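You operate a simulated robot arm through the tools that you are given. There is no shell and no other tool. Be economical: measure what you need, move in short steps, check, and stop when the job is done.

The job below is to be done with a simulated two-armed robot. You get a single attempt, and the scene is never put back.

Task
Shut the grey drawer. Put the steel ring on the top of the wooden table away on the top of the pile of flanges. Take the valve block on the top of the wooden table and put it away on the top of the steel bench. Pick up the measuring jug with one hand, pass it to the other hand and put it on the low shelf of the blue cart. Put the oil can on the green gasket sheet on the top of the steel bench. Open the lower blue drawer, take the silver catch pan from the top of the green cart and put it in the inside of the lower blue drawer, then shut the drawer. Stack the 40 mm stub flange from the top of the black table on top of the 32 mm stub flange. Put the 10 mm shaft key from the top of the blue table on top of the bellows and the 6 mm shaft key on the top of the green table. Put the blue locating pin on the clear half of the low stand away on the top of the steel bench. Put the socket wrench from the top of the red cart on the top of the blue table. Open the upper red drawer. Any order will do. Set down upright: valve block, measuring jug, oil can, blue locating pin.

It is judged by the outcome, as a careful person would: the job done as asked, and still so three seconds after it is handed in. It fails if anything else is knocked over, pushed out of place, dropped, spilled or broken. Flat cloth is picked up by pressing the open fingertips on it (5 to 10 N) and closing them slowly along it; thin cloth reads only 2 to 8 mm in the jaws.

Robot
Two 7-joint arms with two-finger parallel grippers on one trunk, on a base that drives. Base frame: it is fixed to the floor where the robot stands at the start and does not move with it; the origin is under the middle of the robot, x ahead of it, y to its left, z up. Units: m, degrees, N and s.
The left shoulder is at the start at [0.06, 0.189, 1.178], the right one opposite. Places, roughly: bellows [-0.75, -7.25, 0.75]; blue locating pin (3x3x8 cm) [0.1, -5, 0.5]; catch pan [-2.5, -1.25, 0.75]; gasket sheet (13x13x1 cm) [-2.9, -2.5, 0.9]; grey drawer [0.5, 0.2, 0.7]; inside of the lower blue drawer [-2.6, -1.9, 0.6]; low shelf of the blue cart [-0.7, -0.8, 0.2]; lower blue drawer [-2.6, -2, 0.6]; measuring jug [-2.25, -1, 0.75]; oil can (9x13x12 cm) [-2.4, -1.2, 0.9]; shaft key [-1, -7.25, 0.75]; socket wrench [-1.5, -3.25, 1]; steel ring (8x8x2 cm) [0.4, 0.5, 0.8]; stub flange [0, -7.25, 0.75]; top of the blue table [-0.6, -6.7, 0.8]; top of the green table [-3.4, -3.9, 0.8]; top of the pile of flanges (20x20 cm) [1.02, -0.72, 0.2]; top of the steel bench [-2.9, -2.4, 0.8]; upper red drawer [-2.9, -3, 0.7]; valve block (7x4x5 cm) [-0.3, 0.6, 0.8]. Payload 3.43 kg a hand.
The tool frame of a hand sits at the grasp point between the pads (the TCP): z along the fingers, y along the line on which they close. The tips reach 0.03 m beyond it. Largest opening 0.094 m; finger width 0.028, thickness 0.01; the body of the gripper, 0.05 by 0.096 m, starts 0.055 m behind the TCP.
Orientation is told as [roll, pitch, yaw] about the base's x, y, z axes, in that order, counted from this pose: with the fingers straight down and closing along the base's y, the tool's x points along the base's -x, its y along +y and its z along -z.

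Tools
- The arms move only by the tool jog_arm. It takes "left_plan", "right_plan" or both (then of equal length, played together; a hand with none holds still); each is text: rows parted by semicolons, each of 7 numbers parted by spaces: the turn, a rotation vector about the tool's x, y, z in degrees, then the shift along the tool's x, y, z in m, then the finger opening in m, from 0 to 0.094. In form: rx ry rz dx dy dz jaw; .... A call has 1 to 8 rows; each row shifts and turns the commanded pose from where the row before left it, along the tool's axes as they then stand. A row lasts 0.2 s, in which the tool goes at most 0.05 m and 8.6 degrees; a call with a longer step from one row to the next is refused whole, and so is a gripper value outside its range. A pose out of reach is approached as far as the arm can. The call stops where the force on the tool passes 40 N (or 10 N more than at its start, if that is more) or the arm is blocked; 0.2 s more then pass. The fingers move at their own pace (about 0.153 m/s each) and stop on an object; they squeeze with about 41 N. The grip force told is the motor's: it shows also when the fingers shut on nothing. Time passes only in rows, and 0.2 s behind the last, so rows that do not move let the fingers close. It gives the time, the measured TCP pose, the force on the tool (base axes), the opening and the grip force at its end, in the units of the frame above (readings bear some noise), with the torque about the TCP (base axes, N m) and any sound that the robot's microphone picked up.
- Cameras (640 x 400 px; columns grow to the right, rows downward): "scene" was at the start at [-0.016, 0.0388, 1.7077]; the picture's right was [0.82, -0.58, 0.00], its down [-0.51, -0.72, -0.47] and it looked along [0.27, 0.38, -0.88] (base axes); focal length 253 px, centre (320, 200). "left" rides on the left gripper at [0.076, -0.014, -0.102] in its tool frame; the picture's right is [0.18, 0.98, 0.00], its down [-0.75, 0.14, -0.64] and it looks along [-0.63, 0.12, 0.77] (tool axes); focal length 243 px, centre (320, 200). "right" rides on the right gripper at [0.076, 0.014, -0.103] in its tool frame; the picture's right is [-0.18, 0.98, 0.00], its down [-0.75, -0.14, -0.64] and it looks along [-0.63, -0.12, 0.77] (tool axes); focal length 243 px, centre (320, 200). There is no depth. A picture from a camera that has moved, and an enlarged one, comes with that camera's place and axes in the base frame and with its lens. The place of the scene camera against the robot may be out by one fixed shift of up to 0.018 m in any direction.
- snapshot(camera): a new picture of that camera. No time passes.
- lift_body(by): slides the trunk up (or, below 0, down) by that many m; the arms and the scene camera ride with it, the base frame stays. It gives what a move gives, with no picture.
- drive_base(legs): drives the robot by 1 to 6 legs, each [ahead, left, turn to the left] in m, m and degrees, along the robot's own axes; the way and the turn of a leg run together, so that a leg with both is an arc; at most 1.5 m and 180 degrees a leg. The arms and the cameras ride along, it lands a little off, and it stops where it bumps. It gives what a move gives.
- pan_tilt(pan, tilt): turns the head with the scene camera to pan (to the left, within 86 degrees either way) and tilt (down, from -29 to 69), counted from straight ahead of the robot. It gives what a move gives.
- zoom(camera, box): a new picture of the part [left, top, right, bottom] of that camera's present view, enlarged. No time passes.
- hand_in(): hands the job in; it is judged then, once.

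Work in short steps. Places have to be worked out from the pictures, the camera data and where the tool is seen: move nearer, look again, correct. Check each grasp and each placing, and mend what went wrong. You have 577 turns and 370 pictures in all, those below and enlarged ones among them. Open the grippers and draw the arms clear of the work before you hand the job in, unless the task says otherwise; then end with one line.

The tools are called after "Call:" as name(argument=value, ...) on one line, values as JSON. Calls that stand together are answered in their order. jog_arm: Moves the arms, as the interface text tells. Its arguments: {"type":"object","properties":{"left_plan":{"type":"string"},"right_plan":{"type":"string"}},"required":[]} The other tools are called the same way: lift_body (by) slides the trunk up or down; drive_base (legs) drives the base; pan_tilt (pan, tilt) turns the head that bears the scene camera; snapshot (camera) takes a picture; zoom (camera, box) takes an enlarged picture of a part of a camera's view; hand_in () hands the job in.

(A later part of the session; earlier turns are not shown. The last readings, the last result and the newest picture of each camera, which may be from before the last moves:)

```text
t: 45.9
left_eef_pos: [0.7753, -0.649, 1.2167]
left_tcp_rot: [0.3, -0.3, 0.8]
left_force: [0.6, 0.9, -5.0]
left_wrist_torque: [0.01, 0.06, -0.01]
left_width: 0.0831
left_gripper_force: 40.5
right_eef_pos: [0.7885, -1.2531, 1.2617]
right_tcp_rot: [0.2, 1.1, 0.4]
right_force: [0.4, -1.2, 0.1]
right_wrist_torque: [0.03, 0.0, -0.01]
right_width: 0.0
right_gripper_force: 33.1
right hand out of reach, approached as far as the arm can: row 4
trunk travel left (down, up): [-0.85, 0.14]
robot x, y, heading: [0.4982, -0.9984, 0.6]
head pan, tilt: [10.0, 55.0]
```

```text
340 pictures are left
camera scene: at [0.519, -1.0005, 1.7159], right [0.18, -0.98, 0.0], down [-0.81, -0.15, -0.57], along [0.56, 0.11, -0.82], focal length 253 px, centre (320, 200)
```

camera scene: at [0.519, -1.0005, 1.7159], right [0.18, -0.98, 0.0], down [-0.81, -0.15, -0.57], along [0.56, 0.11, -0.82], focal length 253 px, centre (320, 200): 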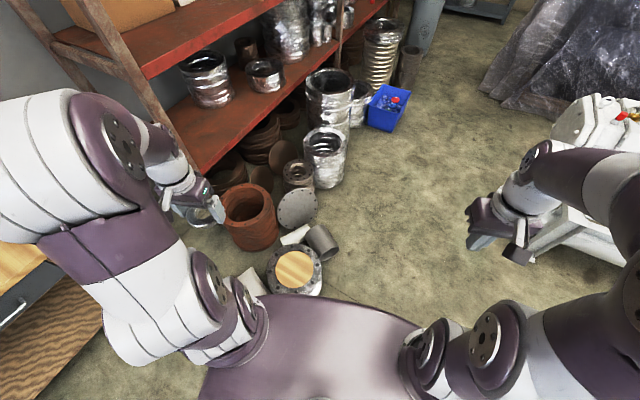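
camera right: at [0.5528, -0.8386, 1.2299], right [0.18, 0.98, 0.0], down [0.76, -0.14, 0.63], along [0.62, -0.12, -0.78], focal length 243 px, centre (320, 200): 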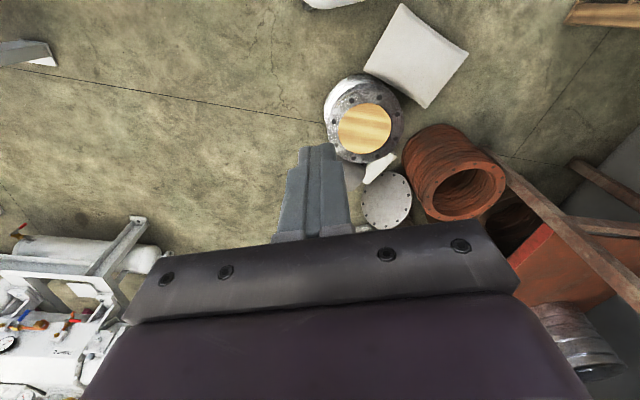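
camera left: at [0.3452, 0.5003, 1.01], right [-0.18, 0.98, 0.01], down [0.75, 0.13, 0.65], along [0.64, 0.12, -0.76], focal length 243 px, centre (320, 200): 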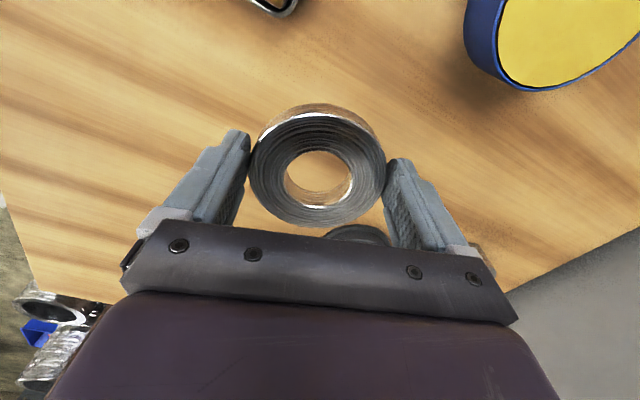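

Pile confirmed at ≈(1.012,-0.74). I lower the trunk 0.6 and move the left hand over the pile.

Call:
lift_body(by=-0.6)

Call:
jog_arm(left_plan="0 0 0 -0.04 -0.015 0 0.07; 0 0 0 -0.04 -0.015 0 0.07; 0 0 0 -0.04 -0.015 0 0.07; 0 0 0 -0.04 -0.015 0.01 0.07; 0 0 0 -0.04 -0.015 0.02 0.07; 0 0 0 -0.037 -0.015 0.02 0.07")

Call:
snapshot(camera="left")

Call:
snapshot(camera="scene")

```text
refused: -0.6 is not a number from -0.4 to 0.4
```

```text
t: 47.3
left_eef_pos: [1.0151, -0.7357, 1.1657]
left_tcp_rot: [0.5, -0.4, 0.6]
left_force: [-0.2, -0.1, -4.7]
left_wrist_torque: [0.01, 0.05, 0.01]
left_width: 0.0829
left_gripper_force: 41.3
right_eef_pos: [0.7914, -1.252, 1.2647]
right_tcp_rot: [-0.1, 0.9, 0.5]
right_force: [1.3, -0.8, -0.6]
right_wrist_torque: [-0.01, -0.01, 0.01]
right_width: 0.0
right_gripper_force: 33.3
trunk travel left (down, up): [-0.85, 0.14]
robot x, y, heading: [0.4992, -0.999, 0.5]
head pan, tilt: [10.0, 55.0]
```

```text
339 pictures are left
camera left: at [0.938, -0.7522, 1.2678], right [-0.2, 0.98, 0.01], down [0.75, 0.15, 0.65], along [0.63, 0.13, -0.76], focal length 243 px, centre (320, 200)
```

left: 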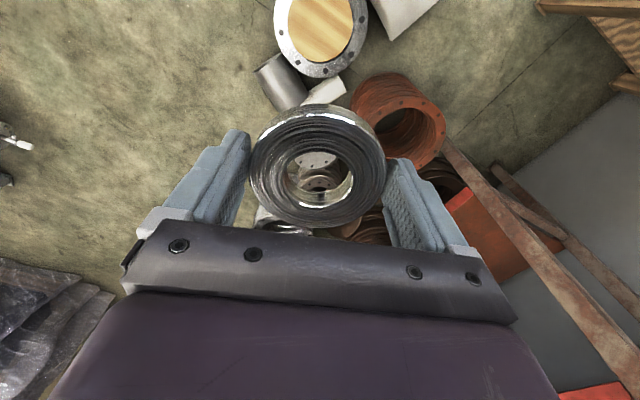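

```text
338 pictures are left
camera scene: at [0.5197, -0.9995, 1.716], right [0.18, -0.98, 0.0], down [-0.81, -0.15, -0.57], along [0.56, 0.11, -0.82], focal length 253 px, centre (320, 200)
```

scene: 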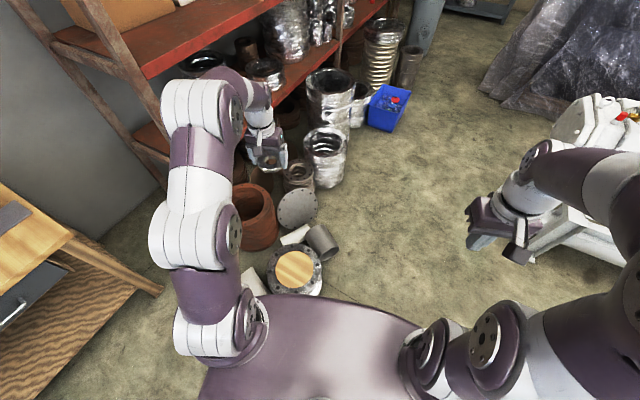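

The hand is already over the pile; pile ≈(1.02,-0.735). I lower the trunk in two steps of 0.4, checking in between.

Call:
lift_body(by=-0.4)

Call:
snapshot(camera="left")

Call:
snapshot(camera="scene")

```text
t: 51.2
left_eef_pos: [1.0139, -0.7358, 0.7675]
left_tcp_rot: [0.4, -0.4, 0.7]
left_force: [-0.3, 0.1, -4.5]
left_wrist_torque: [0.04, 0.0, 0.01]
left_width: 0.0833
left_gripper_force: 41.4
right_eef_pos: [0.7895, -1.2527, 0.8649]
right_tcp_rot: [-0.1, 0.8, 0.4]
right_force: [0.5, 0.0, -0.4]
right_wrist_torque: [-0.01, 0.01, -0.03]
right_width: 0.0
right_gripper_force: 33.1
trunk travel left (down, up): [-0.45, 0.54]
robot x, y, heading: [0.4993, -0.9957, 0.6]
head pan, tilt: [10.0, 55.0]
```

```text
337 pictures are left
camera left: at [0.9357, -0.7517, 0.8688], right [-0.2, 0.98, 0.0], down [0.75, 0.15, 0.65], along [0.64, 0.13, -0.76], focal length 243 px, centre (320, 200)
```

left: 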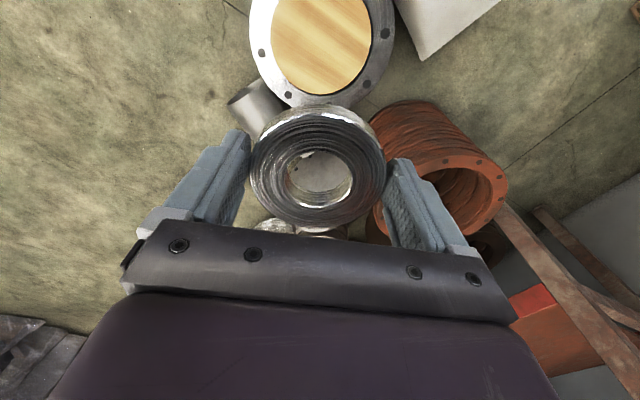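

```text
336 pictures are left
camera scene: at [0.517, -0.9993, 1.316], right [0.18, -0.98, 0.0], down [-0.81, -0.15, -0.57], along [0.56, 0.11, -0.82], focal length 253 px, centre (320, 200)
```

scene: 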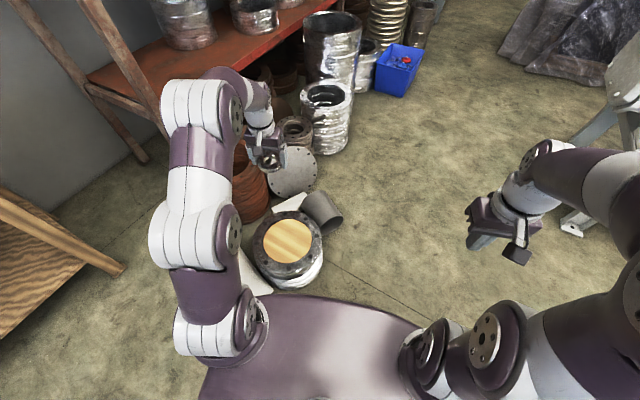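

Call:
lift_body(by=-0.38)

Call:
snapshot(camera="left")

Call:
snapshot(camera="scene")

```text
t: 54.8
left_eef_pos: [1.0129, -0.735, 0.388]
left_tcp_rot: [0.4, -0.4, 0.7]
left_force: [0.1, 0.0, -5.3]
left_wrist_torque: [-0.01, 0.06, -0.02]
left_width: 0.0831
left_gripper_force: 40.9
right_eef_pos: [0.7877, -1.2514, 0.4843]
right_tcp_rot: [-0.2, 0.8, 0.4]
right_force: [0.4, -0.6, -0.2]
right_wrist_torque: [-0.02, -0.02, 0.02]
right_width: 0.0002
right_gripper_force: 33.3
trunk travel left (down, up): [-0.07, 0.92]
robot x, y, heading: [0.4967, -0.9996, 0.6]
head pan, tilt: [10.0, 55.0]
```

```text
335 pictures are left
camera left: at [0.9355, -0.7518, 0.4888], right [-0.2, 0.98, 0.0], down [0.75, 0.15, 0.65], along [0.64, 0.13, -0.76], focal length 243 px, centre (320, 200)
```

left: 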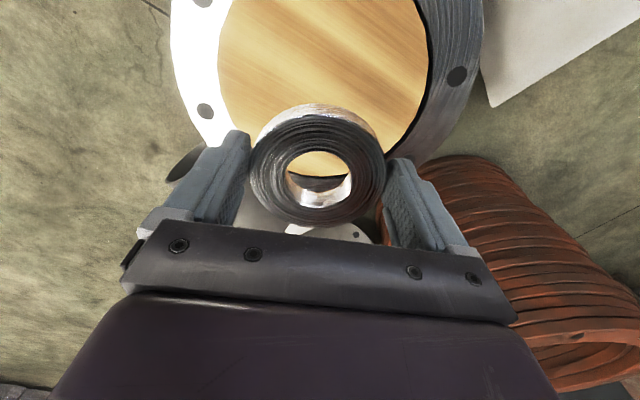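

```text
334 pictures are left
camera scene: at [0.5169, -0.9994, 0.936], right [0.18, -0.98, 0.0], down [-0.81, -0.15, -0.57], along [0.56, 0.11, -0.82], focal length 253 px, centre (320, 200)
```

scene: 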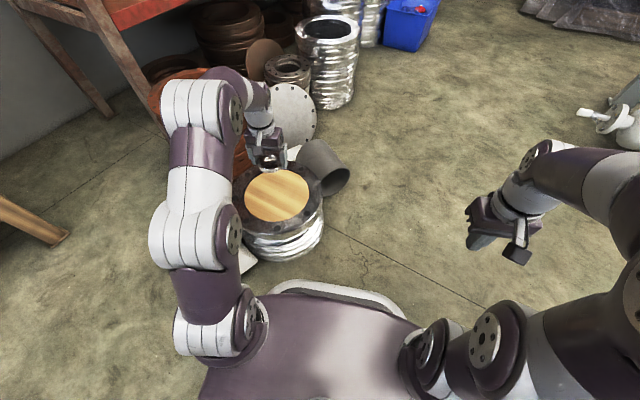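

Disc centre ≈(1.0,-0.742). I shift slightly and lower with the arm, stopping on contact.

Call:
jog_arm(left_plan="0 0 0 0.012 -0.005 0.03 0.07; 0 0 0 0 0 0.03 0.07; 0 0 0 0 0 0.03 0.07; 0 0 0 0 0 0.015 0.07; 0 0 0 0 0 0.01 0.07; 0 0 0 0 0 0.01 0.07")

Call:
snapshot(camera="left")

```text
t: 56.2
left_eef_pos: [1.0019, -0.7398, 0.2634]
left_tcp_rot: [0.4, -0.3, 0.7]
left_force: [0.8, -0.4, -4.2]
left_wrist_torque: [0.0, 0.03, -0.02]
left_width: 0.0831
left_gripper_force: 41.1
right_eef_pos: [0.7884, -1.251, 0.4843]
right_tcp_rot: [-0.1, 0.8, 0.4]
right_force: [0.8, 0.3, -0.4]
right_wrist_torque: [0.0, 0.01, 0.01]
right_width: 0.0
right_gripper_force: 32.9
trunk travel left (down, up): [-0.07, 0.92]
robot x, y, heading: [0.5, -0.9983, 0.8]
head pan, tilt: [10.0, 55.0]
```

```text
333 pictures are left
camera left: at [0.9246, -0.7567, 0.3642], right [-0.2, 0.98, 0.0], down [0.75, 0.15, 0.65], along [0.64, 0.13, -0.76], focal length 243 px, centre (320, 200)
```

left: 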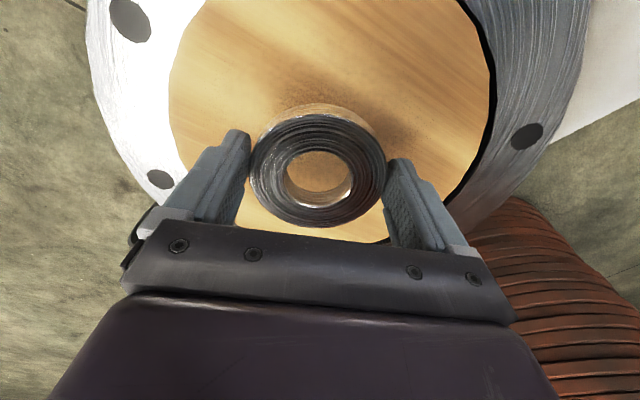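

Call:
jog_arm(left_plan="0 0 0 0.015 0 0.008 0.07; 0 0 0 0 0 0.006 0.07; 0 0 0 0 0 0.006 0.07; 0 0 0 0 0 0.006 0.07; 0 0 0 0 0 0.006 0.07; 0 0 0 0 0 0.005 0.07; 0 0 0 0 0 0.005 0.07; 0 0 0 0 0 0.005 0.07")

```text
t: 57.9
left_eef_pos: [0.9883, -0.7408, 0.2258]
left_tcp_rot: [0.4, -0.8, 0.6]
left_force: [-12.6, -1.5, 28.1]
left_wrist_torque: [-1.38, 0.93, -0.45]
left_width: 0.083
left_gripper_force: 41.5
right_eef_pos: [0.7862, -1.2525, 0.4853]
right_tcp_rot: [0.1, 0.7, 0.4]
right_force: [0.6, -0.9, 0.3]
right_wrist_torque: [0.01, 0.0, -0.02]
right_width: 0.0
right_gripper_force: 32.6
trunk travel left (down, up): [-0.07, 0.92]
robot x, y, heading: [0.4971, -0.9993, 0.6]
head pan, tilt: [10.0, 55.0]
stopped in row 8 (left hand): the force on the tool passed its limit at 47 N (the readings are from after the stop); the commanded pose is now the measured one
```

Contact at pile height ~0.196. I ease up a touch, open, and retreat.

Call:
jog_arm(left_plan="0 0 0 0 0 -0.002 0.083; 0 0 0 0 0 0 0.094; 0 0 0 0 0 0 0.094; 0 0 0 0 0 -0.03 0.094; 0 0 0 0 0 -0.05 0.094; 0 0 0 0 0 -0.05 0.094; 0 0 0 0 0 -0.03 0.094")

Call:
snapshot(camera="left")

```text
t: 59.5
left_eef_pos: [0.9873, -0.7415, 0.386]
left_tcp_rot: [0.3, -0.6, 0.7]
left_force: [0.8, -0.7, -0.9]
left_wrist_torque: [0.0, 0.0, -0.03]
left_width: 0.0942
left_gripper_force: 0.0
right_eef_pos: [0.7879, -1.2522, 0.4835]
right_tcp_rot: [-0.1, 0.7, 0.4]
right_force: [-0.4, 0.5, -0.6]
right_wrist_torque: [-0.03, -0.01, -0.02]
right_width: 0.0001
right_gripper_force: 32.9
trunk travel left (down, up): [-0.07, 0.92]
robot x, y, heading: [0.4959, -1.0005, 0.6]
head pan, tilt: [10.0, 55.0]
```

```text
332 pictures are left
camera left: at [0.9089, -0.7583, 0.4864], right [-0.2, 0.98, 0.0], down [0.75, 0.15, 0.65], along [0.64, 0.13, -0.76], focal length 243 px, centre (320, 200)
```

left: 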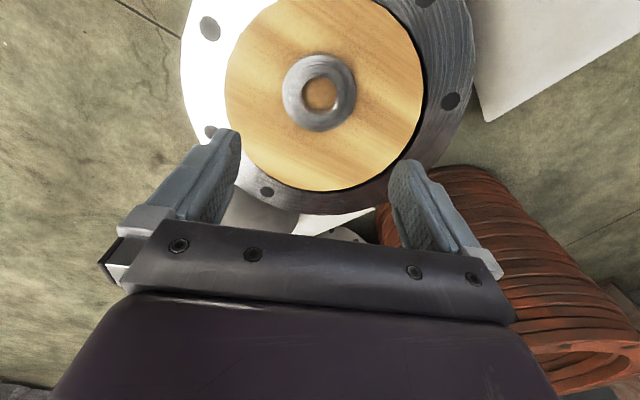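

Ring is placed on the pile. Now I tuck the left arm, raise the trunk, and go back through the gap towards the wooden table for the valve block.

Call:
lift_body(by=0.4)

Call:
lift_body(by=0.38)

Call:
jog_arm(left_plan="0 0 0 0.04 0.0 0 0.094; 0 0 0 0.04 0.0 0 0.094; 0 0 0 0.04 0.0 0 0.094; 0 0 0 0.04 0.0 0 0.094; 0 0 0 0.04 0.01 0 0.094", right_plan="0 0 0 0.0 0.03 0.03 0.05; 0 0 0 0 0.03 0.03 0.05; 0 0 0 0 0.03 0.03 0.05; 0 0 0 0 0.03 0.03 0.05; 0 0 0 0 0 0 0.05")

Call:
drive_base(legs=[[-0.15, 0, 0], [0, 0.6, 0], [-0.05, 0.2, 0]])

Call:
pan_tilt(pan=80, tilt=50)

Call:
snapshot(camera="scene")

```text
t: 63.3
left_eef_pos: [0.9862, -0.7405, 0.7845]
left_tcp_rot: [0.4, -0.6, 0.6]
left_force: [-0.5, -0.7, -0.1]
left_wrist_torque: [0.01, -0.02, 0.01]
left_width: 0.0941
left_gripper_force: 0.0
right_eef_pos: [0.7875, -1.2522, 0.8842]
right_tcp_rot: [-0.1, 0.8, 0.5]
right_force: [0.2, -0.3, 0.5]
right_wrist_torque: [-0.02, 0.0, 0.02]
right_width: 0.0
right_gripper_force: 32.6
trunk travel left (down, up): [-0.47, 0.52]
robot x, y, heading: [0.4984, -0.9981, 0.7]
head pan, tilt: [10.0, 55.0]
```

```text
t: 67.0
left_eef_pos: [0.9863, -0.7413, 1.1651]
left_tcp_rot: [0.4, -0.6, 0.6]
left_force: [-0.4, 0.8, 1.1]
left_wrist_torque: [0.03, 0.02, -0.01]
left_width: 0.094
left_gripper_force: 0.0
right_eef_pos: [0.7882, -1.2511, 1.2645]
right_tcp_rot: [0.0, 0.8, 0.4]
right_force: [-0.3, -0.5, -0.7]
right_wrist_torque: [-0.01, 0.01, -0.01]
right_width: 0.0
right_gripper_force: 33.2
trunk travel left (down, up): [-0.85, 0.14]
robot x, y, heading: [0.498, -0.9956, 0.6]
head pan, tilt: [10.0, 55.0]
```

```text
t: 68.2
left_eef_pos: [0.7832, -0.7319, 1.1613]
left_tcp_rot: [0.3, -0.7, 0.6]
left_force: [-0.9, -0.4, 0.0]
left_wrist_torque: [0.0, -0.01, 0.02]
left_width: 0.0939
left_gripper_force: 0.2
right_eef_pos: [0.7807, -1.1326, 1.1437]
right_tcp_rot: [0.0, 0.7, 0.3]
right_force: [0.9, -0.7, 0.5]
right_wrist_torque: [0.0, -0.03, 0.03]
right_width: 0.0498
right_gripper_force: 0.0
trunk travel left (down, up): [-0.85, 0.14]
robot x, y, heading: [0.4994, -0.9967, 0.6]
head pan, tilt: [10.0, 55.0]
```

```text
t: 73.8
left_eef_pos: [0.5693, 0.075, 1.1619]
left_tcp_rot: [0.4, -0.5, 1.5]
left_force: [-0.5, -0.3, -0.1]
left_wrist_torque: [0.0, 0.03, -0.02]
left_width: 0.0936
left_gripper_force: 0.0
right_eef_pos: [0.5744, -0.3257, 1.1437]
right_tcp_rot: [-0.1, 0.8, 1.2]
right_force: [-0.5, -0.2, -0.1]
right_wrist_torque: [0.0, 0.0, 0.01]
right_width: 0.0502
right_gripper_force: 0.1
trunk travel left (down, up): [-0.85, 0.14]
robot x, y, heading: [0.2873, -0.1956, 1.5]
head pan, tilt: [10.0, 55.0]
```

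```text
t: 75.2
left_eef_pos: [0.5692, 0.0739, 1.1604]
left_tcp_rot: [0.3, -0.5, 1.5]
left_force: [-0.3, 0.9, 0.0]
left_wrist_torque: [0.0, 0.02, 0.01]
left_width: 0.0943
left_gripper_force: 0.0
right_eef_pos: [0.5738, -0.3249, 1.1439]
right_tcp_rot: [-0.1, 0.9, 1.2]
right_force: [0.1, 0.4, 0.1]
right_wrist_torque: [-0.01, -0.02, -0.01]
right_width: 0.05
right_gripper_force: 0.2
trunk travel left (down, up): [-0.85, 0.14]
robot x, y, heading: [0.287, -0.1954, 1.5]
head pan, tilt: [80.0, 50.0]
```

```text
331 pictures are left
camera scene: at [0.245, -0.1344, 1.7225], right [0.99, -0.15, 0.0], down [-0.11, -0.76, -0.64], along [0.1, 0.64, -0.77], focal length 253 px, centre (320, 200)
```

scene: 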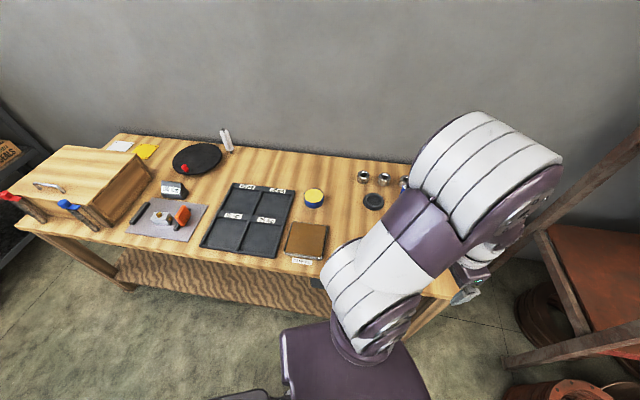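

Now I move back and left to near the origin, turn to face the table, and shift left so the block is within the left hand's reach.

Call:
drive_base(legs=[[-0.335, 0.155, 0], [0, 0, 73.5], [0, 0.27, 0]])

Call:
pan_tilt(pan=10, tilt=55)

Call:
snapshot(camera="scene")

Call:
snapshot(camera="left")

```text
t: 82.2
left_eef_pos: [-0.49, 0.3671, 1.1623]
left_tcp_rot: [0.4, -0.6, 75.4]
left_force: [0.4, -0.3, -0.1]
left_wrist_torque: [0.0, 0.01, 0.04]
left_width: 0.0939
left_gripper_force: 0.1
right_eef_pos: [-0.1043, 0.2607, 1.1442]
right_tcp_rot: [0.0, 0.7, 75.0]
right_force: [-0.1, -0.7, 0.2]
right_wrist_torque: [0.01, 0.01, 0.0]
right_width: 0.05
right_gripper_force: 0.1
trunk travel left (down, up): [-0.85, 0.14]
robot x, y, heading: [-0.3128, 0.0219, 75.3]
head pan, tilt: [80.0, 50.0]
```

```text
t: 83.7
left_eef_pos: [-0.4914, 0.3677, 1.1608]
left_tcp_rot: [0.4, -0.7, 75.4]
left_force: [0.1, 0.2, -0.3]
left_wrist_torque: [-0.05, 0.02, 0.01]
left_width: 0.0939
left_gripper_force: 0.1
right_eef_pos: [-0.1052, 0.2599, 1.1446]
right_tcp_rot: [-0.1, 0.7, 75.1]
right_force: [-0.4, -0.6, 1.1]
right_wrist_torque: [-0.01, 0.02, 0.01]
right_width: 0.0499
right_gripper_force: 0.0
trunk travel left (down, up): [-0.85, 0.14]
robot x, y, heading: [-0.3083, 0.0184, 75.2]
head pan, tilt: [10.0, 55.0]
```

```text
330 pictures are left
camera scene: at [-0.3121, 0.0206, 1.716], right [1.0, -0.08, 0.0], down [-0.07, -0.82, -0.57], along [0.05, 0.57, -0.82], focal length 253 px, centre (320, 200)
```

scene: 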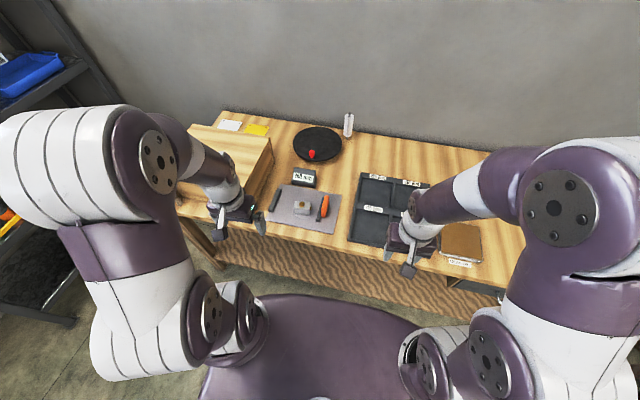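

```text
329 pictures are left
camera left: at [-0.4967, 0.2881, 1.2623], right [-1.0, 0.07, 0.0], down [0.06, 0.76, 0.65], along [0.04, 0.65, -0.76], focal length 243 px, centre (320, 200)
```

left: 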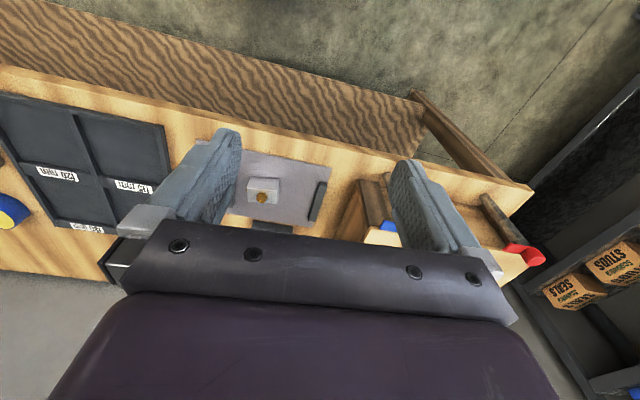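

Block at ≈(-0.352,0.605). I close in 8 cm, lower the trunk, and bring the left hand over it while turning it 90° so the jaws close across the short side.

Call:
drive_base(legs=[[0.07, 0, 0]])

Call:
lift_body(by=-0.2)

Call:
jog_arm(left_plan="0 0 8.5 0 0 0 0.094; 0 0 8.5 0 0 0 0.094; 0 0 8.5 0 0 0 0.094; 0 0 8.5 0 0 0 0.094; 0 0 8.5 0 0 0 0.094; 0 0 8.5 0 0 0 0.094; 0 0 8.5 0 0 0 0.094; 0 0 8.5 0 0 0 0.094")

Call:
jog_arm(left_plan="0 0 8.5 0 0 0 0.094; 0 0 8.5 0 0 0 0.094; 0 0 5 0 0 0 0.094; 0 0 0 -0.02 0.035 0 0.094; 0 0 0 -0.02 0.035 0 0.094; 0 0 0 -0.01 0.03 0 0.094")

Call:
snapshot(camera="left")

```text
t: 84.7
left_eef_pos: [-0.4729, 0.4338, 1.1619]
left_tcp_rot: [0.3, -0.8, 75.3]
left_force: [-0.3, -0.3, 0.0]
left_wrist_torque: [0.04, 0.0, 0.01]
left_width: 0.0942
left_gripper_force: 0.0
right_eef_pos: [-0.0883, 0.326, 1.1438]
right_tcp_rot: [-0.1, 0.5, 75.1]
right_force: [0.0, 0.3, 0.1]
right_wrist_torque: [0.01, 0.02, 0.0]
right_width: 0.0497
right_gripper_force: 0.0
trunk travel left (down, up): [-0.85, 0.14]
robot x, y, heading: [-0.2944, 0.089, 75.5]
head pan, tilt: [10.0, 55.0]
```

```text
t: 86.8
left_eef_pos: [-0.4727, 0.4367, 0.9609]
left_tcp_rot: [0.4, -0.6, 75.3]
left_force: [0.0, -0.6, -0.1]
left_wrist_torque: [0.02, 0.0, -0.03]
left_width: 0.094
left_gripper_force: 0.2
right_eef_pos: [-0.0878, 0.328, 0.9443]
right_tcp_rot: [-0.2, 0.7, 75.1]
right_force: [0.6, -0.3, -0.1]
right_wrist_torque: [0.02, -0.01, -0.01]
right_width: 0.0502
right_gripper_force: 0.1
trunk travel left (down, up): [-0.65, 0.34]
robot x, y, heading: [-0.2919, 0.0884, 75.5]
head pan, tilt: [10.0, 55.0]
```

```text
t: 88.7
left_eef_pos: [-0.4727, 0.436, 0.9604]
left_tcp_rot: [0.7, 0.1, 7.2]
left_force: [0.5, 0.7, 0.1]
left_wrist_torque: [0.03, 0.04, 0.01]
left_width: 0.0938
left_gripper_force: 0.0
right_eef_pos: [-0.0866, 0.3282, 0.9432]
right_tcp_rot: [-0.1, 0.8, 75.1]
right_force: [0.5, 0.9, -0.3]
right_wrist_torque: [0.01, -0.04, 0.01]
right_width: 0.0499
right_gripper_force: 0.1
trunk travel left (down, up): [-0.65, 0.34]
robot x, y, heading: [-0.2927, 0.0919, 75.4]
head pan, tilt: [10.0, 55.0]
```

```text
t: 90.0
left_eef_pos: [-0.397, 0.5194, 0.9645]
left_tcp_rot: [0.6, 0.4, -14.6]
left_force: [1.0, 0.0, 0.7]
left_wrist_torque: [-0.04, 0.04, -0.05]
left_width: 0.0939
left_gripper_force: 0.1
right_eef_pos: [-0.0877, 0.3278, 0.9436]
right_tcp_rot: [0.0, 0.8, 75.1]
right_force: [0.1, -0.6, -0.8]
right_wrist_torque: [-0.02, -0.03, 0.0]
right_width: 0.0501
right_gripper_force: 0.2
trunk travel left (down, up): [-0.65, 0.34]
robot x, y, heading: [-0.2924, 0.0858, 75.2]
head pan, tilt: [10.0, 55.0]
```

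```text
328 pictures are left
camera left: at [-0.4741, 0.5233, 1.0666], right [0.07, 1.0, 0.01], down [0.77, -0.06, 0.64], along [0.64, -0.04, -0.77], focal length 243 px, centre (320, 200)
```

left: 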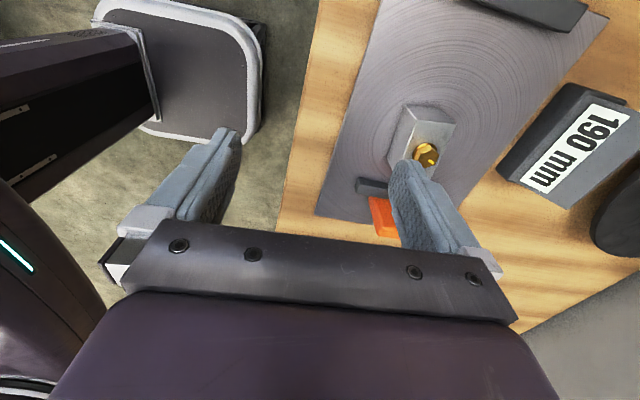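

The jaws align with the block's short side (table angle -15°). Block centre ≈(-0.353,0.611); I move over it and look again before descending.

Call:
jog_arm(left_plan="0 0 0 -0.0065 0.0333 0 0.094; 0 0 0 -0.0065 0.0333 0 0.094; 0 0 0 -0.0065 0.0333 0 0.094; 0 0 0 0 0 0.03 0.094")

Call:
snapshot(camera="left")

```text
t: 91.0
left_eef_pos: [-0.355, 0.6147, 0.9319]
left_tcp_rot: [0.7, 0.4, -14.5]
left_force: [0.6, -0.3, 0.3]
left_wrist_torque: [0.02, 0.04, -0.01]
left_width: 0.0939
left_gripper_force: 0.2
right_eef_pos: [-0.0874, 0.3303, 0.9448]
right_tcp_rot: [0.0, 0.8, 75.1]
right_force: [0.2, 0.4, 0.6]
right_wrist_torque: [-0.01, -0.01, -0.02]
right_width: 0.0504
right_gripper_force: 0.0
trunk travel left (down, up): [-0.65, 0.34]
robot x, y, heading: [-0.2899, 0.0922, 75.1]
head pan, tilt: [10.0, 55.0]
```

```text
327 pictures are left
camera left: at [-0.4333, 0.6168, 1.0347], right [0.07, 1.0, 0.01], down [0.77, -0.06, 0.64], along [0.64, -0.04, -0.77], focal length 243 px, centre (320, 200)
```

left: 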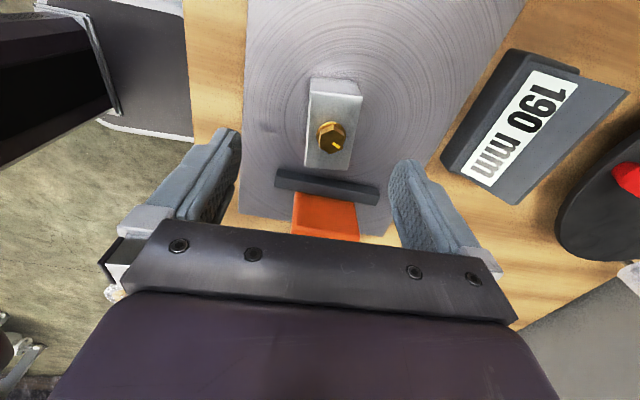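

Centre ≈(-0.352,0.620). Small correction, then descend to TCP≈0.84 and close.

Call:
jog_arm(left_plan="0 0 0 -0.002 0.006 0.03 0.094; 0 0 0 0 0 0.03 0.094; 0 0 0 0 0 0.02 0.094; 0 0 0 0 0 0.01 0.094; 0 0 0 0 0 0 0.02; 0 0 0 0 0 0 0.02; 0 0 0 0 0 0 0.02")

Call:
snapshot(camera="left")

```text
t: 92.7
left_eef_pos: [-0.3507, 0.619, 0.8438]
left_tcp_rot: [0.6, 0.4, -14.5]
left_force: [0.3, -0.4, -0.3]
left_wrist_torque: [-0.05, 0.02, 0.08]
left_width: 0.044
left_gripper_force: 41.1
right_eef_pos: [-0.087, 0.3284, 0.9437]
right_tcp_rot: [0.0, 0.8, 75.1]
right_force: [-0.4, 0.0, 0.1]
right_wrist_torque: [-0.03, 0.01, -0.01]
right_width: 0.0501
right_gripper_force: 0.1
trunk travel left (down, up): [-0.65, 0.34]
robot x, y, heading: [-0.2926, 0.089, 75.5]
head pan, tilt: [10.0, 55.0]
```

```text
326 pictures are left
camera left: at [-0.4289, 0.6224, 0.9451], right [0.07, 1.0, 0.01], down [0.77, -0.06, 0.64], along [0.64, -0.04, -0.77], focal length 243 px, centre (320, 200)
```

left: 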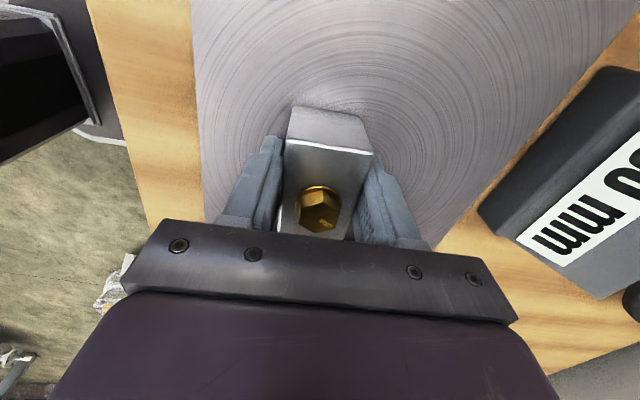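

Block gripped (44 mm). I lift it, draw back over the edge, and check.

Call:
jog_arm(left_plan="0 0 0 0 0 -0.03 0.02; 0 0 0 0 0 -0.04 0.02; 0 0 0 0 0 -0.04 0.02; 0 0 0 0 -0.04 -0.02 0.02; 0 0 0 0 -0.04 -0.02 0.02; 0 0 0 0 -0.04 0 0.02; 0 0 0 0 -0.04 0 0.02; 0 0 0 0 -0.03 0 0.02")

Call:
snapshot(camera="left")

Call:
pan_tilt(pan=86, tilt=30)

Call:
snapshot(camera="scene")

```text
t: 94.5
left_eef_pos: [-0.3982, 0.4316, 0.9875]
left_tcp_rot: [0.7, 0.4, -14.6]
left_force: [-0.4, 0.0, -3.3]
left_wrist_torque: [0.03, 0.02, -0.02]
left_width: 0.044
left_gripper_force: 41.4
right_eef_pos: [-0.0882, 0.3274, 0.944]
right_tcp_rot: [-0.1, 0.8, 75.0]
right_force: [0.5, 0.1, -0.6]
right_wrist_torque: [0.05, 0.0, -0.04]
right_width: 0.0499
right_gripper_force: 0.0
trunk travel left (down, up): [-0.65, 0.34]
robot x, y, heading: [-0.2894, 0.0878, 75.2]
head pan, tilt: [10.0, 55.0]
```

```text
325 pictures are left
camera left: at [-0.4771, 0.4351, 1.0915], right [0.07, 1.0, 0.01], down [0.77, -0.06, 0.64], along [0.64, -0.04, -0.77], focal length 243 px, centre (320, 200)
```

left: 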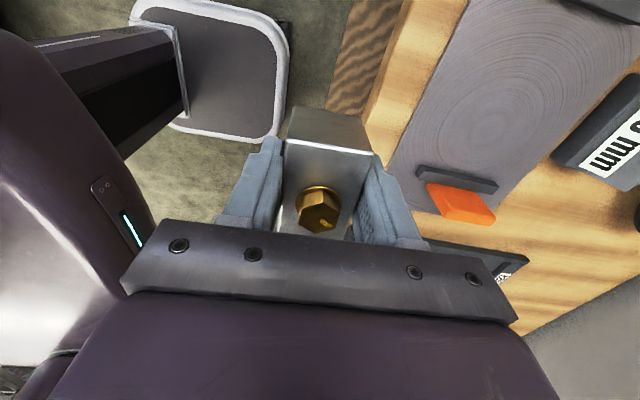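

```text
t: 95.9
left_eef_pos: [-0.3992, 0.4345, 0.989]
left_tcp_rot: [0.7, 0.5, -14.6]
left_force: [0.2, -0.1, -3.7]
left_wrist_torque: [0.0, 0.02, -0.05]
left_width: 0.0443
left_gripper_force: 40.9
right_eef_pos: [-0.0867, 0.3289, 0.9445]
right_tcp_rot: [-0.1, 0.9, 75.1]
right_force: [0.8, 0.3, 0.2]
right_wrist_torque: [0.0, -0.01, -0.01]
right_width: 0.0501
right_gripper_force: 0.2
trunk travel left (down, up): [-0.65, 0.34]
robot x, y, heading: [-0.292, 0.0887, 75.5]
head pan, tilt: [85.9, 30.0]
```

```text
324 pictures are left
camera scene: at [-0.3855, 0.0464, 1.552], right [0.32, 0.95, 0.0], down [0.47, -0.16, -0.87], along [-0.82, 0.28, -0.5], focal length 253 px, centre (320, 200)
```

scene: 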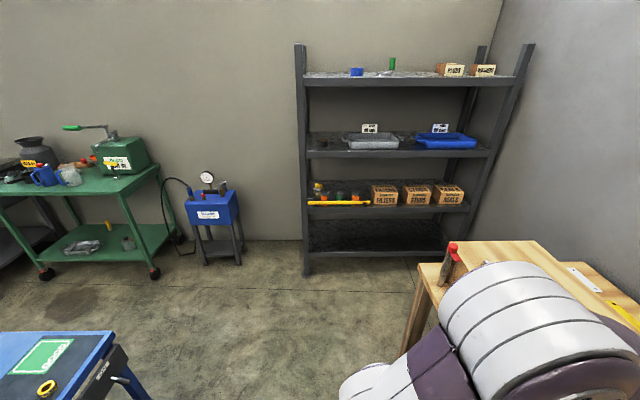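

Block is held. Green cart visible beyond the blue cart. I raise the trunk, back off the table, turn to face -x, and drive between the table and the blue cart.

Call:
lift_body(by=0.2)

Call:
drive_base(legs=[[-0.07, 0, 0], [0, 0, 104], [0.9, 0, 0]])

Call:
pan_tilt(pan=35, tilt=30)

Call:
snapshot(camera="scene")

```text
t: 98.1
left_eef_pos: [-0.3996, 0.4327, 1.1882]
left_tcp_rot: [0.6, 0.4, -14.5]
left_force: [-0.2, -0.9, -3.8]
left_wrist_torque: [0.01, 0.03, 0.01]
left_width: 0.0443
left_gripper_force: 40.6
right_eef_pos: [-0.0874, 0.329, 1.1447]
right_tcp_rot: [-0.1, 0.8, 75.1]
right_force: [1.0, 0.4, -0.6]
right_wrist_torque: [0.01, 0.0, 0.0]
right_width: 0.0499
right_gripper_force: 0.1
trunk travel left (down, up): [-0.85, 0.14]
robot x, y, heading: [-0.2859, 0.0889, 75.2]
head pan, tilt: [85.9, 30.0]
```

```text
t: 107.9
left_eef_pos: [-1.5289, -0.1636, 1.1893]
left_tcp_rot: [0.6, 0.4, 89.6]
left_force: [-0.2, -0.5, -3.9]
left_wrist_torque: [-0.01, 0.05, 0.01]
left_width: 0.0443
left_gripper_force: 40.8
right_eef_pos: [-1.5056, 0.1659, 1.1439]
right_tcp_rot: [-0.1, 0.9, 179.4]
right_force: [0.1, -0.1, 0.0]
right_wrist_torque: [-0.01, 0.03, 0.0]
right_width: 0.0498
right_gripper_force: 0.1
trunk travel left (down, up): [-0.85, 0.14]
robot x, y, heading: [-1.2248, 0.027, 180.2]
head pan, tilt: [85.9, 30.0]
```

```text
t: 109.1
left_eef_pos: [-1.5285, -0.1639, 1.1888]
left_tcp_rot: [0.5, 0.4, 89.7]
left_force: [-0.8, 0.3, -3.0]
left_wrist_torque: [-0.03, 0.0, -0.02]
left_width: 0.0441
left_gripper_force: 40.4
right_eef_pos: [-1.5047, 0.1649, 1.1441]
right_tcp_rot: [-0.1, 0.8, 179.4]
right_force: [0.2, -0.1, -0.4]
right_wrist_torque: [-0.04, 0.01, -0.02]
right_width: 0.0501
right_gripper_force: 0.0
trunk travel left (down, up): [-0.85, 0.14]
robot x, y, heading: [-1.2232, 0.0266, 179.5]
head pan, tilt: [35.0, 30.0]
```

```text
323 pictures are left
camera scene: at [-1.2298, -0.0395, 1.752], right [-0.57, 0.82, 0.0], down [0.41, 0.28, -0.87], along [-0.71, -0.49, -0.5], focal length 253 px, centre (320, 200)
```

scene: 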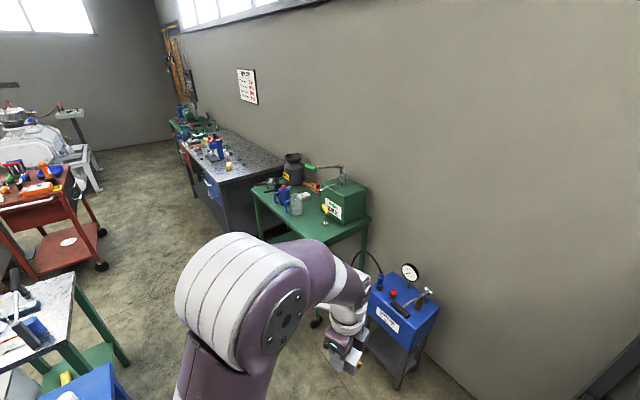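

I can see the green cart with jug and oil can, and the bench beyond. I approach the cart diagonally and look again.

Call:
drive_base(legs=[[0.25, 0.0, 0], [0.05, 0.5, 20]])

Call:
pan_tilt(pan=5, tilt=45)

Call:
snapshot(camera="scene")

```text
t: 113.5
left_eef_pos: [-1.6575, -0.7571, 1.1902]
left_tcp_rot: [0.7, 0.4, 110.2]
left_force: [0.5, 0.6, -2.2]
left_wrist_torque: [-0.04, -0.02, 0.02]
left_width: 0.0442
left_gripper_force: 41.2
right_eef_pos: [-1.7497, -0.4415, 1.1437]
right_tcp_rot: [0.0, 0.9, -160.2]
right_force: [0.1, 0.1, 0.0]
right_wrist_torque: [0.02, -0.02, -0.01]
right_width: 0.05
right_gripper_force: 0.0
trunk travel left (down, up): [-0.85, 0.14]
robot x, y, heading: [-1.4394, -0.4733, -159.8]
head pan, tilt: [35.0, 30.0]
```

```text
t: 114.4
left_eef_pos: [-1.6578, -0.7576, 1.1891]
left_tcp_rot: [0.6, 0.4, 110.2]
left_force: [-0.4, -1.1, -3.6]
left_wrist_torque: [-0.04, -0.04, -0.01]
left_width: 0.044
left_gripper_force: 40.8
right_eef_pos: [-1.7503, -0.4418, 1.1446]
right_tcp_rot: [-0.1, 0.7, -160.1]
right_force: [-0.7, 0.0, -0.9]
right_wrist_torque: [-0.01, 0.03, -0.02]
right_width: 0.0501
right_gripper_force: 0.0
trunk travel left (down, up): [-0.85, 0.14]
robot x, y, heading: [-1.437, -0.4687, -160.1]
head pan, tilt: [5.0, 45.0]
```

```text
322 pictures are left
camera scene: at [-1.4473, -0.5008, 1.7295], right [-0.43, 0.9, 0.0], down [0.64, 0.3, -0.71], along [-0.64, -0.3, -0.71], focal length 253 px, centre (320, 200)
```

scene: 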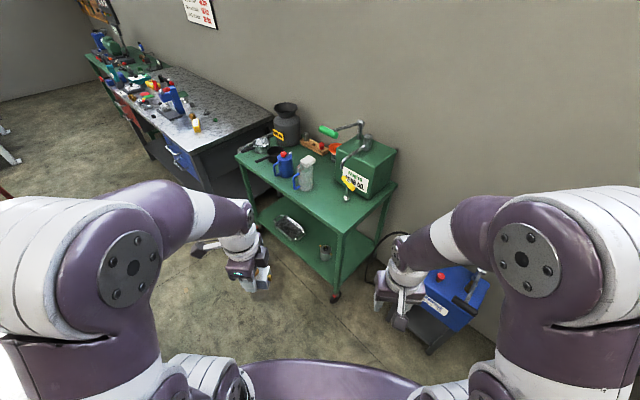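

Call:
zoom(camera="scene", box=[220, 90, 410, 260])

Call:
zoom(camera="scene", box=[70, 20, 290, 200])

```text
2.35 times, centred on (315, 175) of scene
camera zoom: at [-1.4473, -0.5008, 1.7295], right [-0.43, 0.9, 0.0], down [0.64, 0.3, -0.71], along [-0.64, -0.3, -0.71], focal length 596 px, centre (332, 259)
```

zoom: 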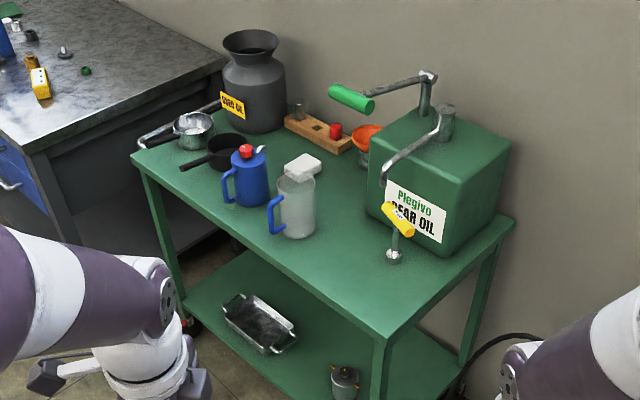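

```text
2.22 times, centred on (180, 110) of scene
camera zoom: at [-1.4473, -0.5008, 1.7295], right [-0.43, 0.9, 0.0], down [0.64, 0.3, -0.71], along [-0.64, -0.3, -0.71], focal length 563 px, centre (631, 400)
```

zoom: 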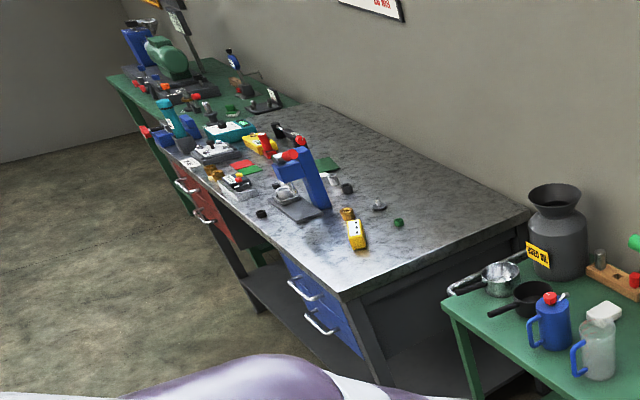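

The pan candidates are clear: a silver pot and a black pan on the cart top, a rectangular silver one on the low shelf. First I bring the valve block to the bench: turn to face it and slide along the aisle.

Call:
drive_base(legs=[[0, 0, -37], [0.15, 0.7, 0], [0, 0.6, 0]])

Call:
pan_tilt(pan=15, tilt=45)

Call:
snapshot(camera="scene")

```text
t: 123.1
left_eef_pos: [-2.2913, -1.7788, 1.1894]
left_tcp_rot: [0.6, 0.4, 74.2]
left_force: [0.1, -0.2, -3.2]
left_wrist_torque: [-0.03, -0.04, 0.0]
left_width: 0.0441
left_gripper_force: 41.1
right_eef_pos: [-2.1806, -1.4685, 1.1426]
right_tcp_rot: [0.0, 0.8, 163.9]
right_force: [0.1, 0.6, 0.6]
right_wrist_torque: [-0.01, 0.05, -0.05]
right_width: 0.05
right_gripper_force: 0.0
trunk travel left (down, up): [-0.85, 0.14]
robot x, y, heading: [-1.9432, -1.6797, 164.3]
head pan, tilt: [5.0, 45.0]
```

```text
t: 123.8
left_eef_pos: [-2.2917, -1.7794, 1.1894]
left_tcp_rot: [0.6, 0.3, 74.2]
left_force: [0.8, -0.5, -2.9]
left_wrist_torque: [-0.01, 0.0, -0.03]
left_width: 0.044
left_gripper_force: 40.9
right_eef_pos: [-2.1799, -1.4694, 1.1441]
right_tcp_rot: [-0.1, 0.8, 163.9]
right_force: [-0.3, 0.0, -0.4]
right_wrist_torque: [0.02, 0.01, 0.02]
right_width: 0.05
right_gripper_force: 0.2
trunk travel left (down, up): [-0.85, 0.14]
robot x, y, heading: [-1.9403, -1.6756, 164.1]
head pan, tilt: [15.0, 45.0]
```

```text
319 pictures are left
camera scene: at [-1.962, -1.7079, 1.7294], right [0.02, 1.0, 0.0], down [0.71, -0.01, -0.71], along [-0.71, 0.01, -0.71], focal length 253 px, centre (320, 200)
```

scene: 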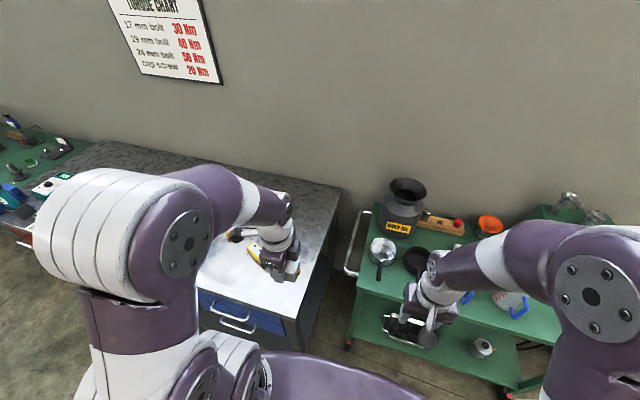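

Call:
drive_base(legs=[[0, 0.25, 0]])

Call:
snapshot(camera="left")

Call:
snapshot(camera="scene")

Call:
snapshot(camera="right")

```text
t: 125.6
left_eef_pos: [-2.3575, -2.0193, 1.1899]
left_tcp_rot: [0.6, 0.4, 74.3]
left_force: [1.0, -0.2, -3.0]
left_wrist_torque: [-0.04, 0.01, -0.01]
left_width: 0.0442
left_gripper_force: 41.2
right_eef_pos: [-2.249, -1.71, 1.1438]
right_tcp_rot: [0.1, 1.0, 164.0]
right_force: [0.5, -0.6, 0.6]
right_wrist_torque: [0.02, -0.01, -0.02]
right_width: 0.0499
right_gripper_force: 0.0
trunk travel left (down, up): [-0.85, 0.14]
robot x, y, heading: [-2.0143, -1.9187, 164.2]
head pan, tilt: [15.0, 45.0]
```

```text
318 pictures are left
camera left: at [-2.3656, -2.0973, 1.2916], right [-1.0, 0.09, 0.01], down [0.08, 0.77, 0.64], along [0.05, 0.64, -0.77], focal length 243 px, centre (320, 200)
```

left: 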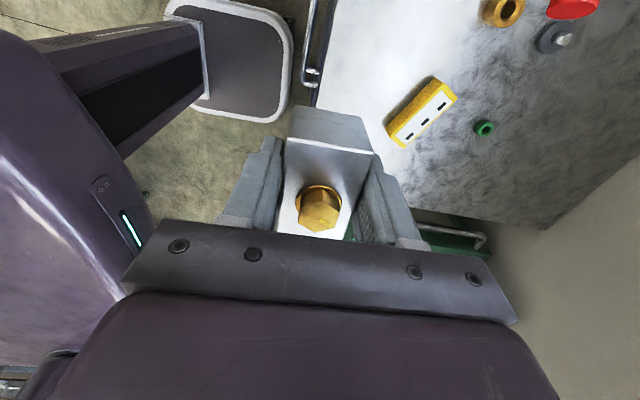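

```text
317 pictures are left
camera scene: at [-2.0297, -1.9471, 1.7295], right [0.01, 1.0, 0.0], down [0.71, -0.01, -0.71], along [-0.71, 0.01, -0.71], focal length 253 px, centre (320, 200)
```

scene: 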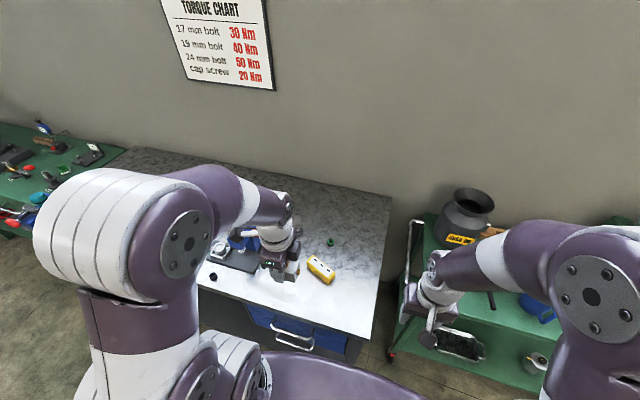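

```text
316 pictures are left
camera right: at [-2.181, -1.7436, 1.248], right [-0.45, -0.89, 0.0], down [-0.69, 0.35, 0.63], along [-0.56, 0.29, -0.78], focal length 243 px, centre (320, 200)
```

right: 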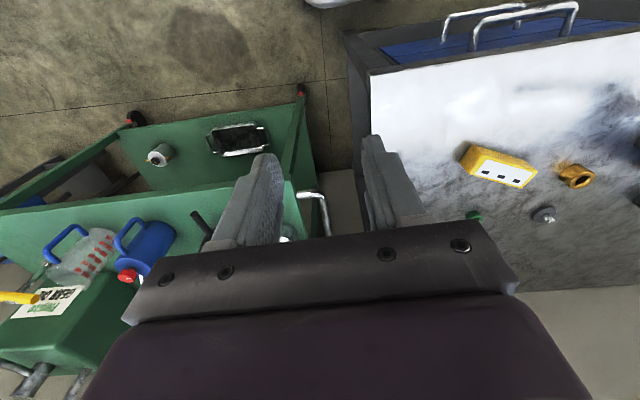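

Free spot near the bench's front corner; I aim for (-2.46,-1.90). Lower the trunk 0.2 and move the left hand there.

Call:
lift_body(by=-0.2)

Call:
jog_arm(left_plan="0 0 0 -0.022 0.032 0 0.02; 0 0 0 -0.022 0.032 0 0.02; 0 0 0 -0.022 0.032 0 0.02; 0 0 0 -0.022 0.032 0 0.02; 0 0 0 0 0 0.03 0.02; 0 0 0 0 0 0.03 0.02; 0 0 0 0 0 0.02 0.02")

Call:
snapshot(camera="left")

Call:
snapshot(camera="right")

```text
t: 127.8
left_eef_pos: [-2.3598, -2.0203, 0.9896]
left_tcp_rot: [0.6, 0.4, 74.2]
left_force: [-0.5, -0.1, -2.9]
left_wrist_torque: [-0.04, 0.02, 0.02]
left_width: 0.0441
left_gripper_force: 41.2
right_eef_pos: [-2.2493, -1.7095, 0.944]
right_tcp_rot: [-0.1, 0.9, 163.9]
right_force: [1.2, 0.4, 0.3]
right_wrist_torque: [0.02, 0.01, 0.01]
right_width: 0.0499
right_gripper_force: 0.0
trunk travel left (down, up): [-0.65, 0.34]
robot x, y, heading: [-2.0124, -1.9178, 164.2]
head pan, tilt: [15.0, 45.0]
```

```text
t: 129.4
left_eef_pos: [-2.462, -1.8995, 0.921]
left_tcp_rot: [2.0, 0.1, 74.2]
left_force: [11.4, -2.3, 31.5]
left_wrist_torque: [0.11, 0.15, -0.03]
left_width: 0.0445
left_gripper_force: 40.9
right_eef_pos: [-2.2459, -1.7103, 0.9448]
right_tcp_rot: [0.0, 0.7, 163.9]
right_force: [0.3, 1.1, -0.1]
right_wrist_torque: [0.03, -0.04, 0.01]
right_width: 0.0501
right_gripper_force: 0.1
trunk travel left (down, up): [-0.65, 0.34]
robot x, y, heading: [-2.0123, -1.9187, 164.2]
head pan, tilt: [15.0, 45.0]
stopped in row 7 (left hand): the force on the tool passed its limit at 67 N (the readings are from after the stop); the commanded pose is now the measured one
```

```text
315 pictures are left
camera left: at [-2.4661, -1.9784, 1.0226], right [-1.0, 0.09, 0.03], down [0.09, 0.76, 0.65], along [0.03, 0.65, -0.76], focal length 243 px, centre (320, 200)
```

left: 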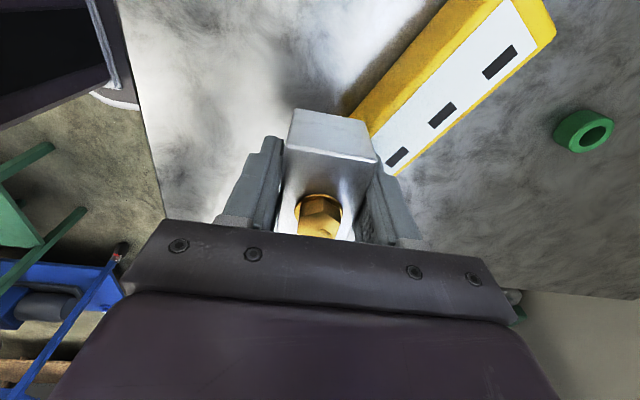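

```text
314 pictures are left
camera right: at [-2.1785, -1.745, 1.049], right [-0.45, -0.89, 0.0], down [-0.69, 0.35, 0.63], along [-0.56, 0.29, -0.77], focal length 243 px, centre (320, 200)
```

right: 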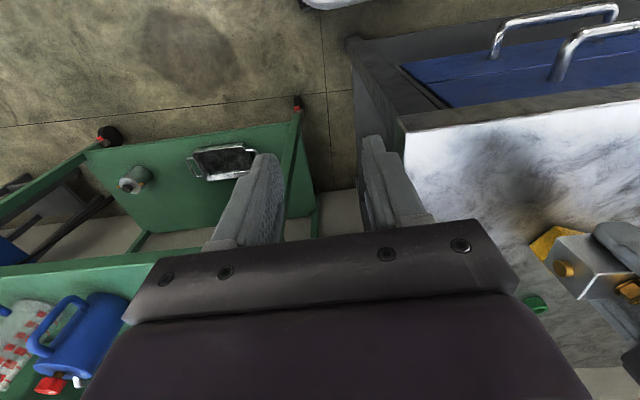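

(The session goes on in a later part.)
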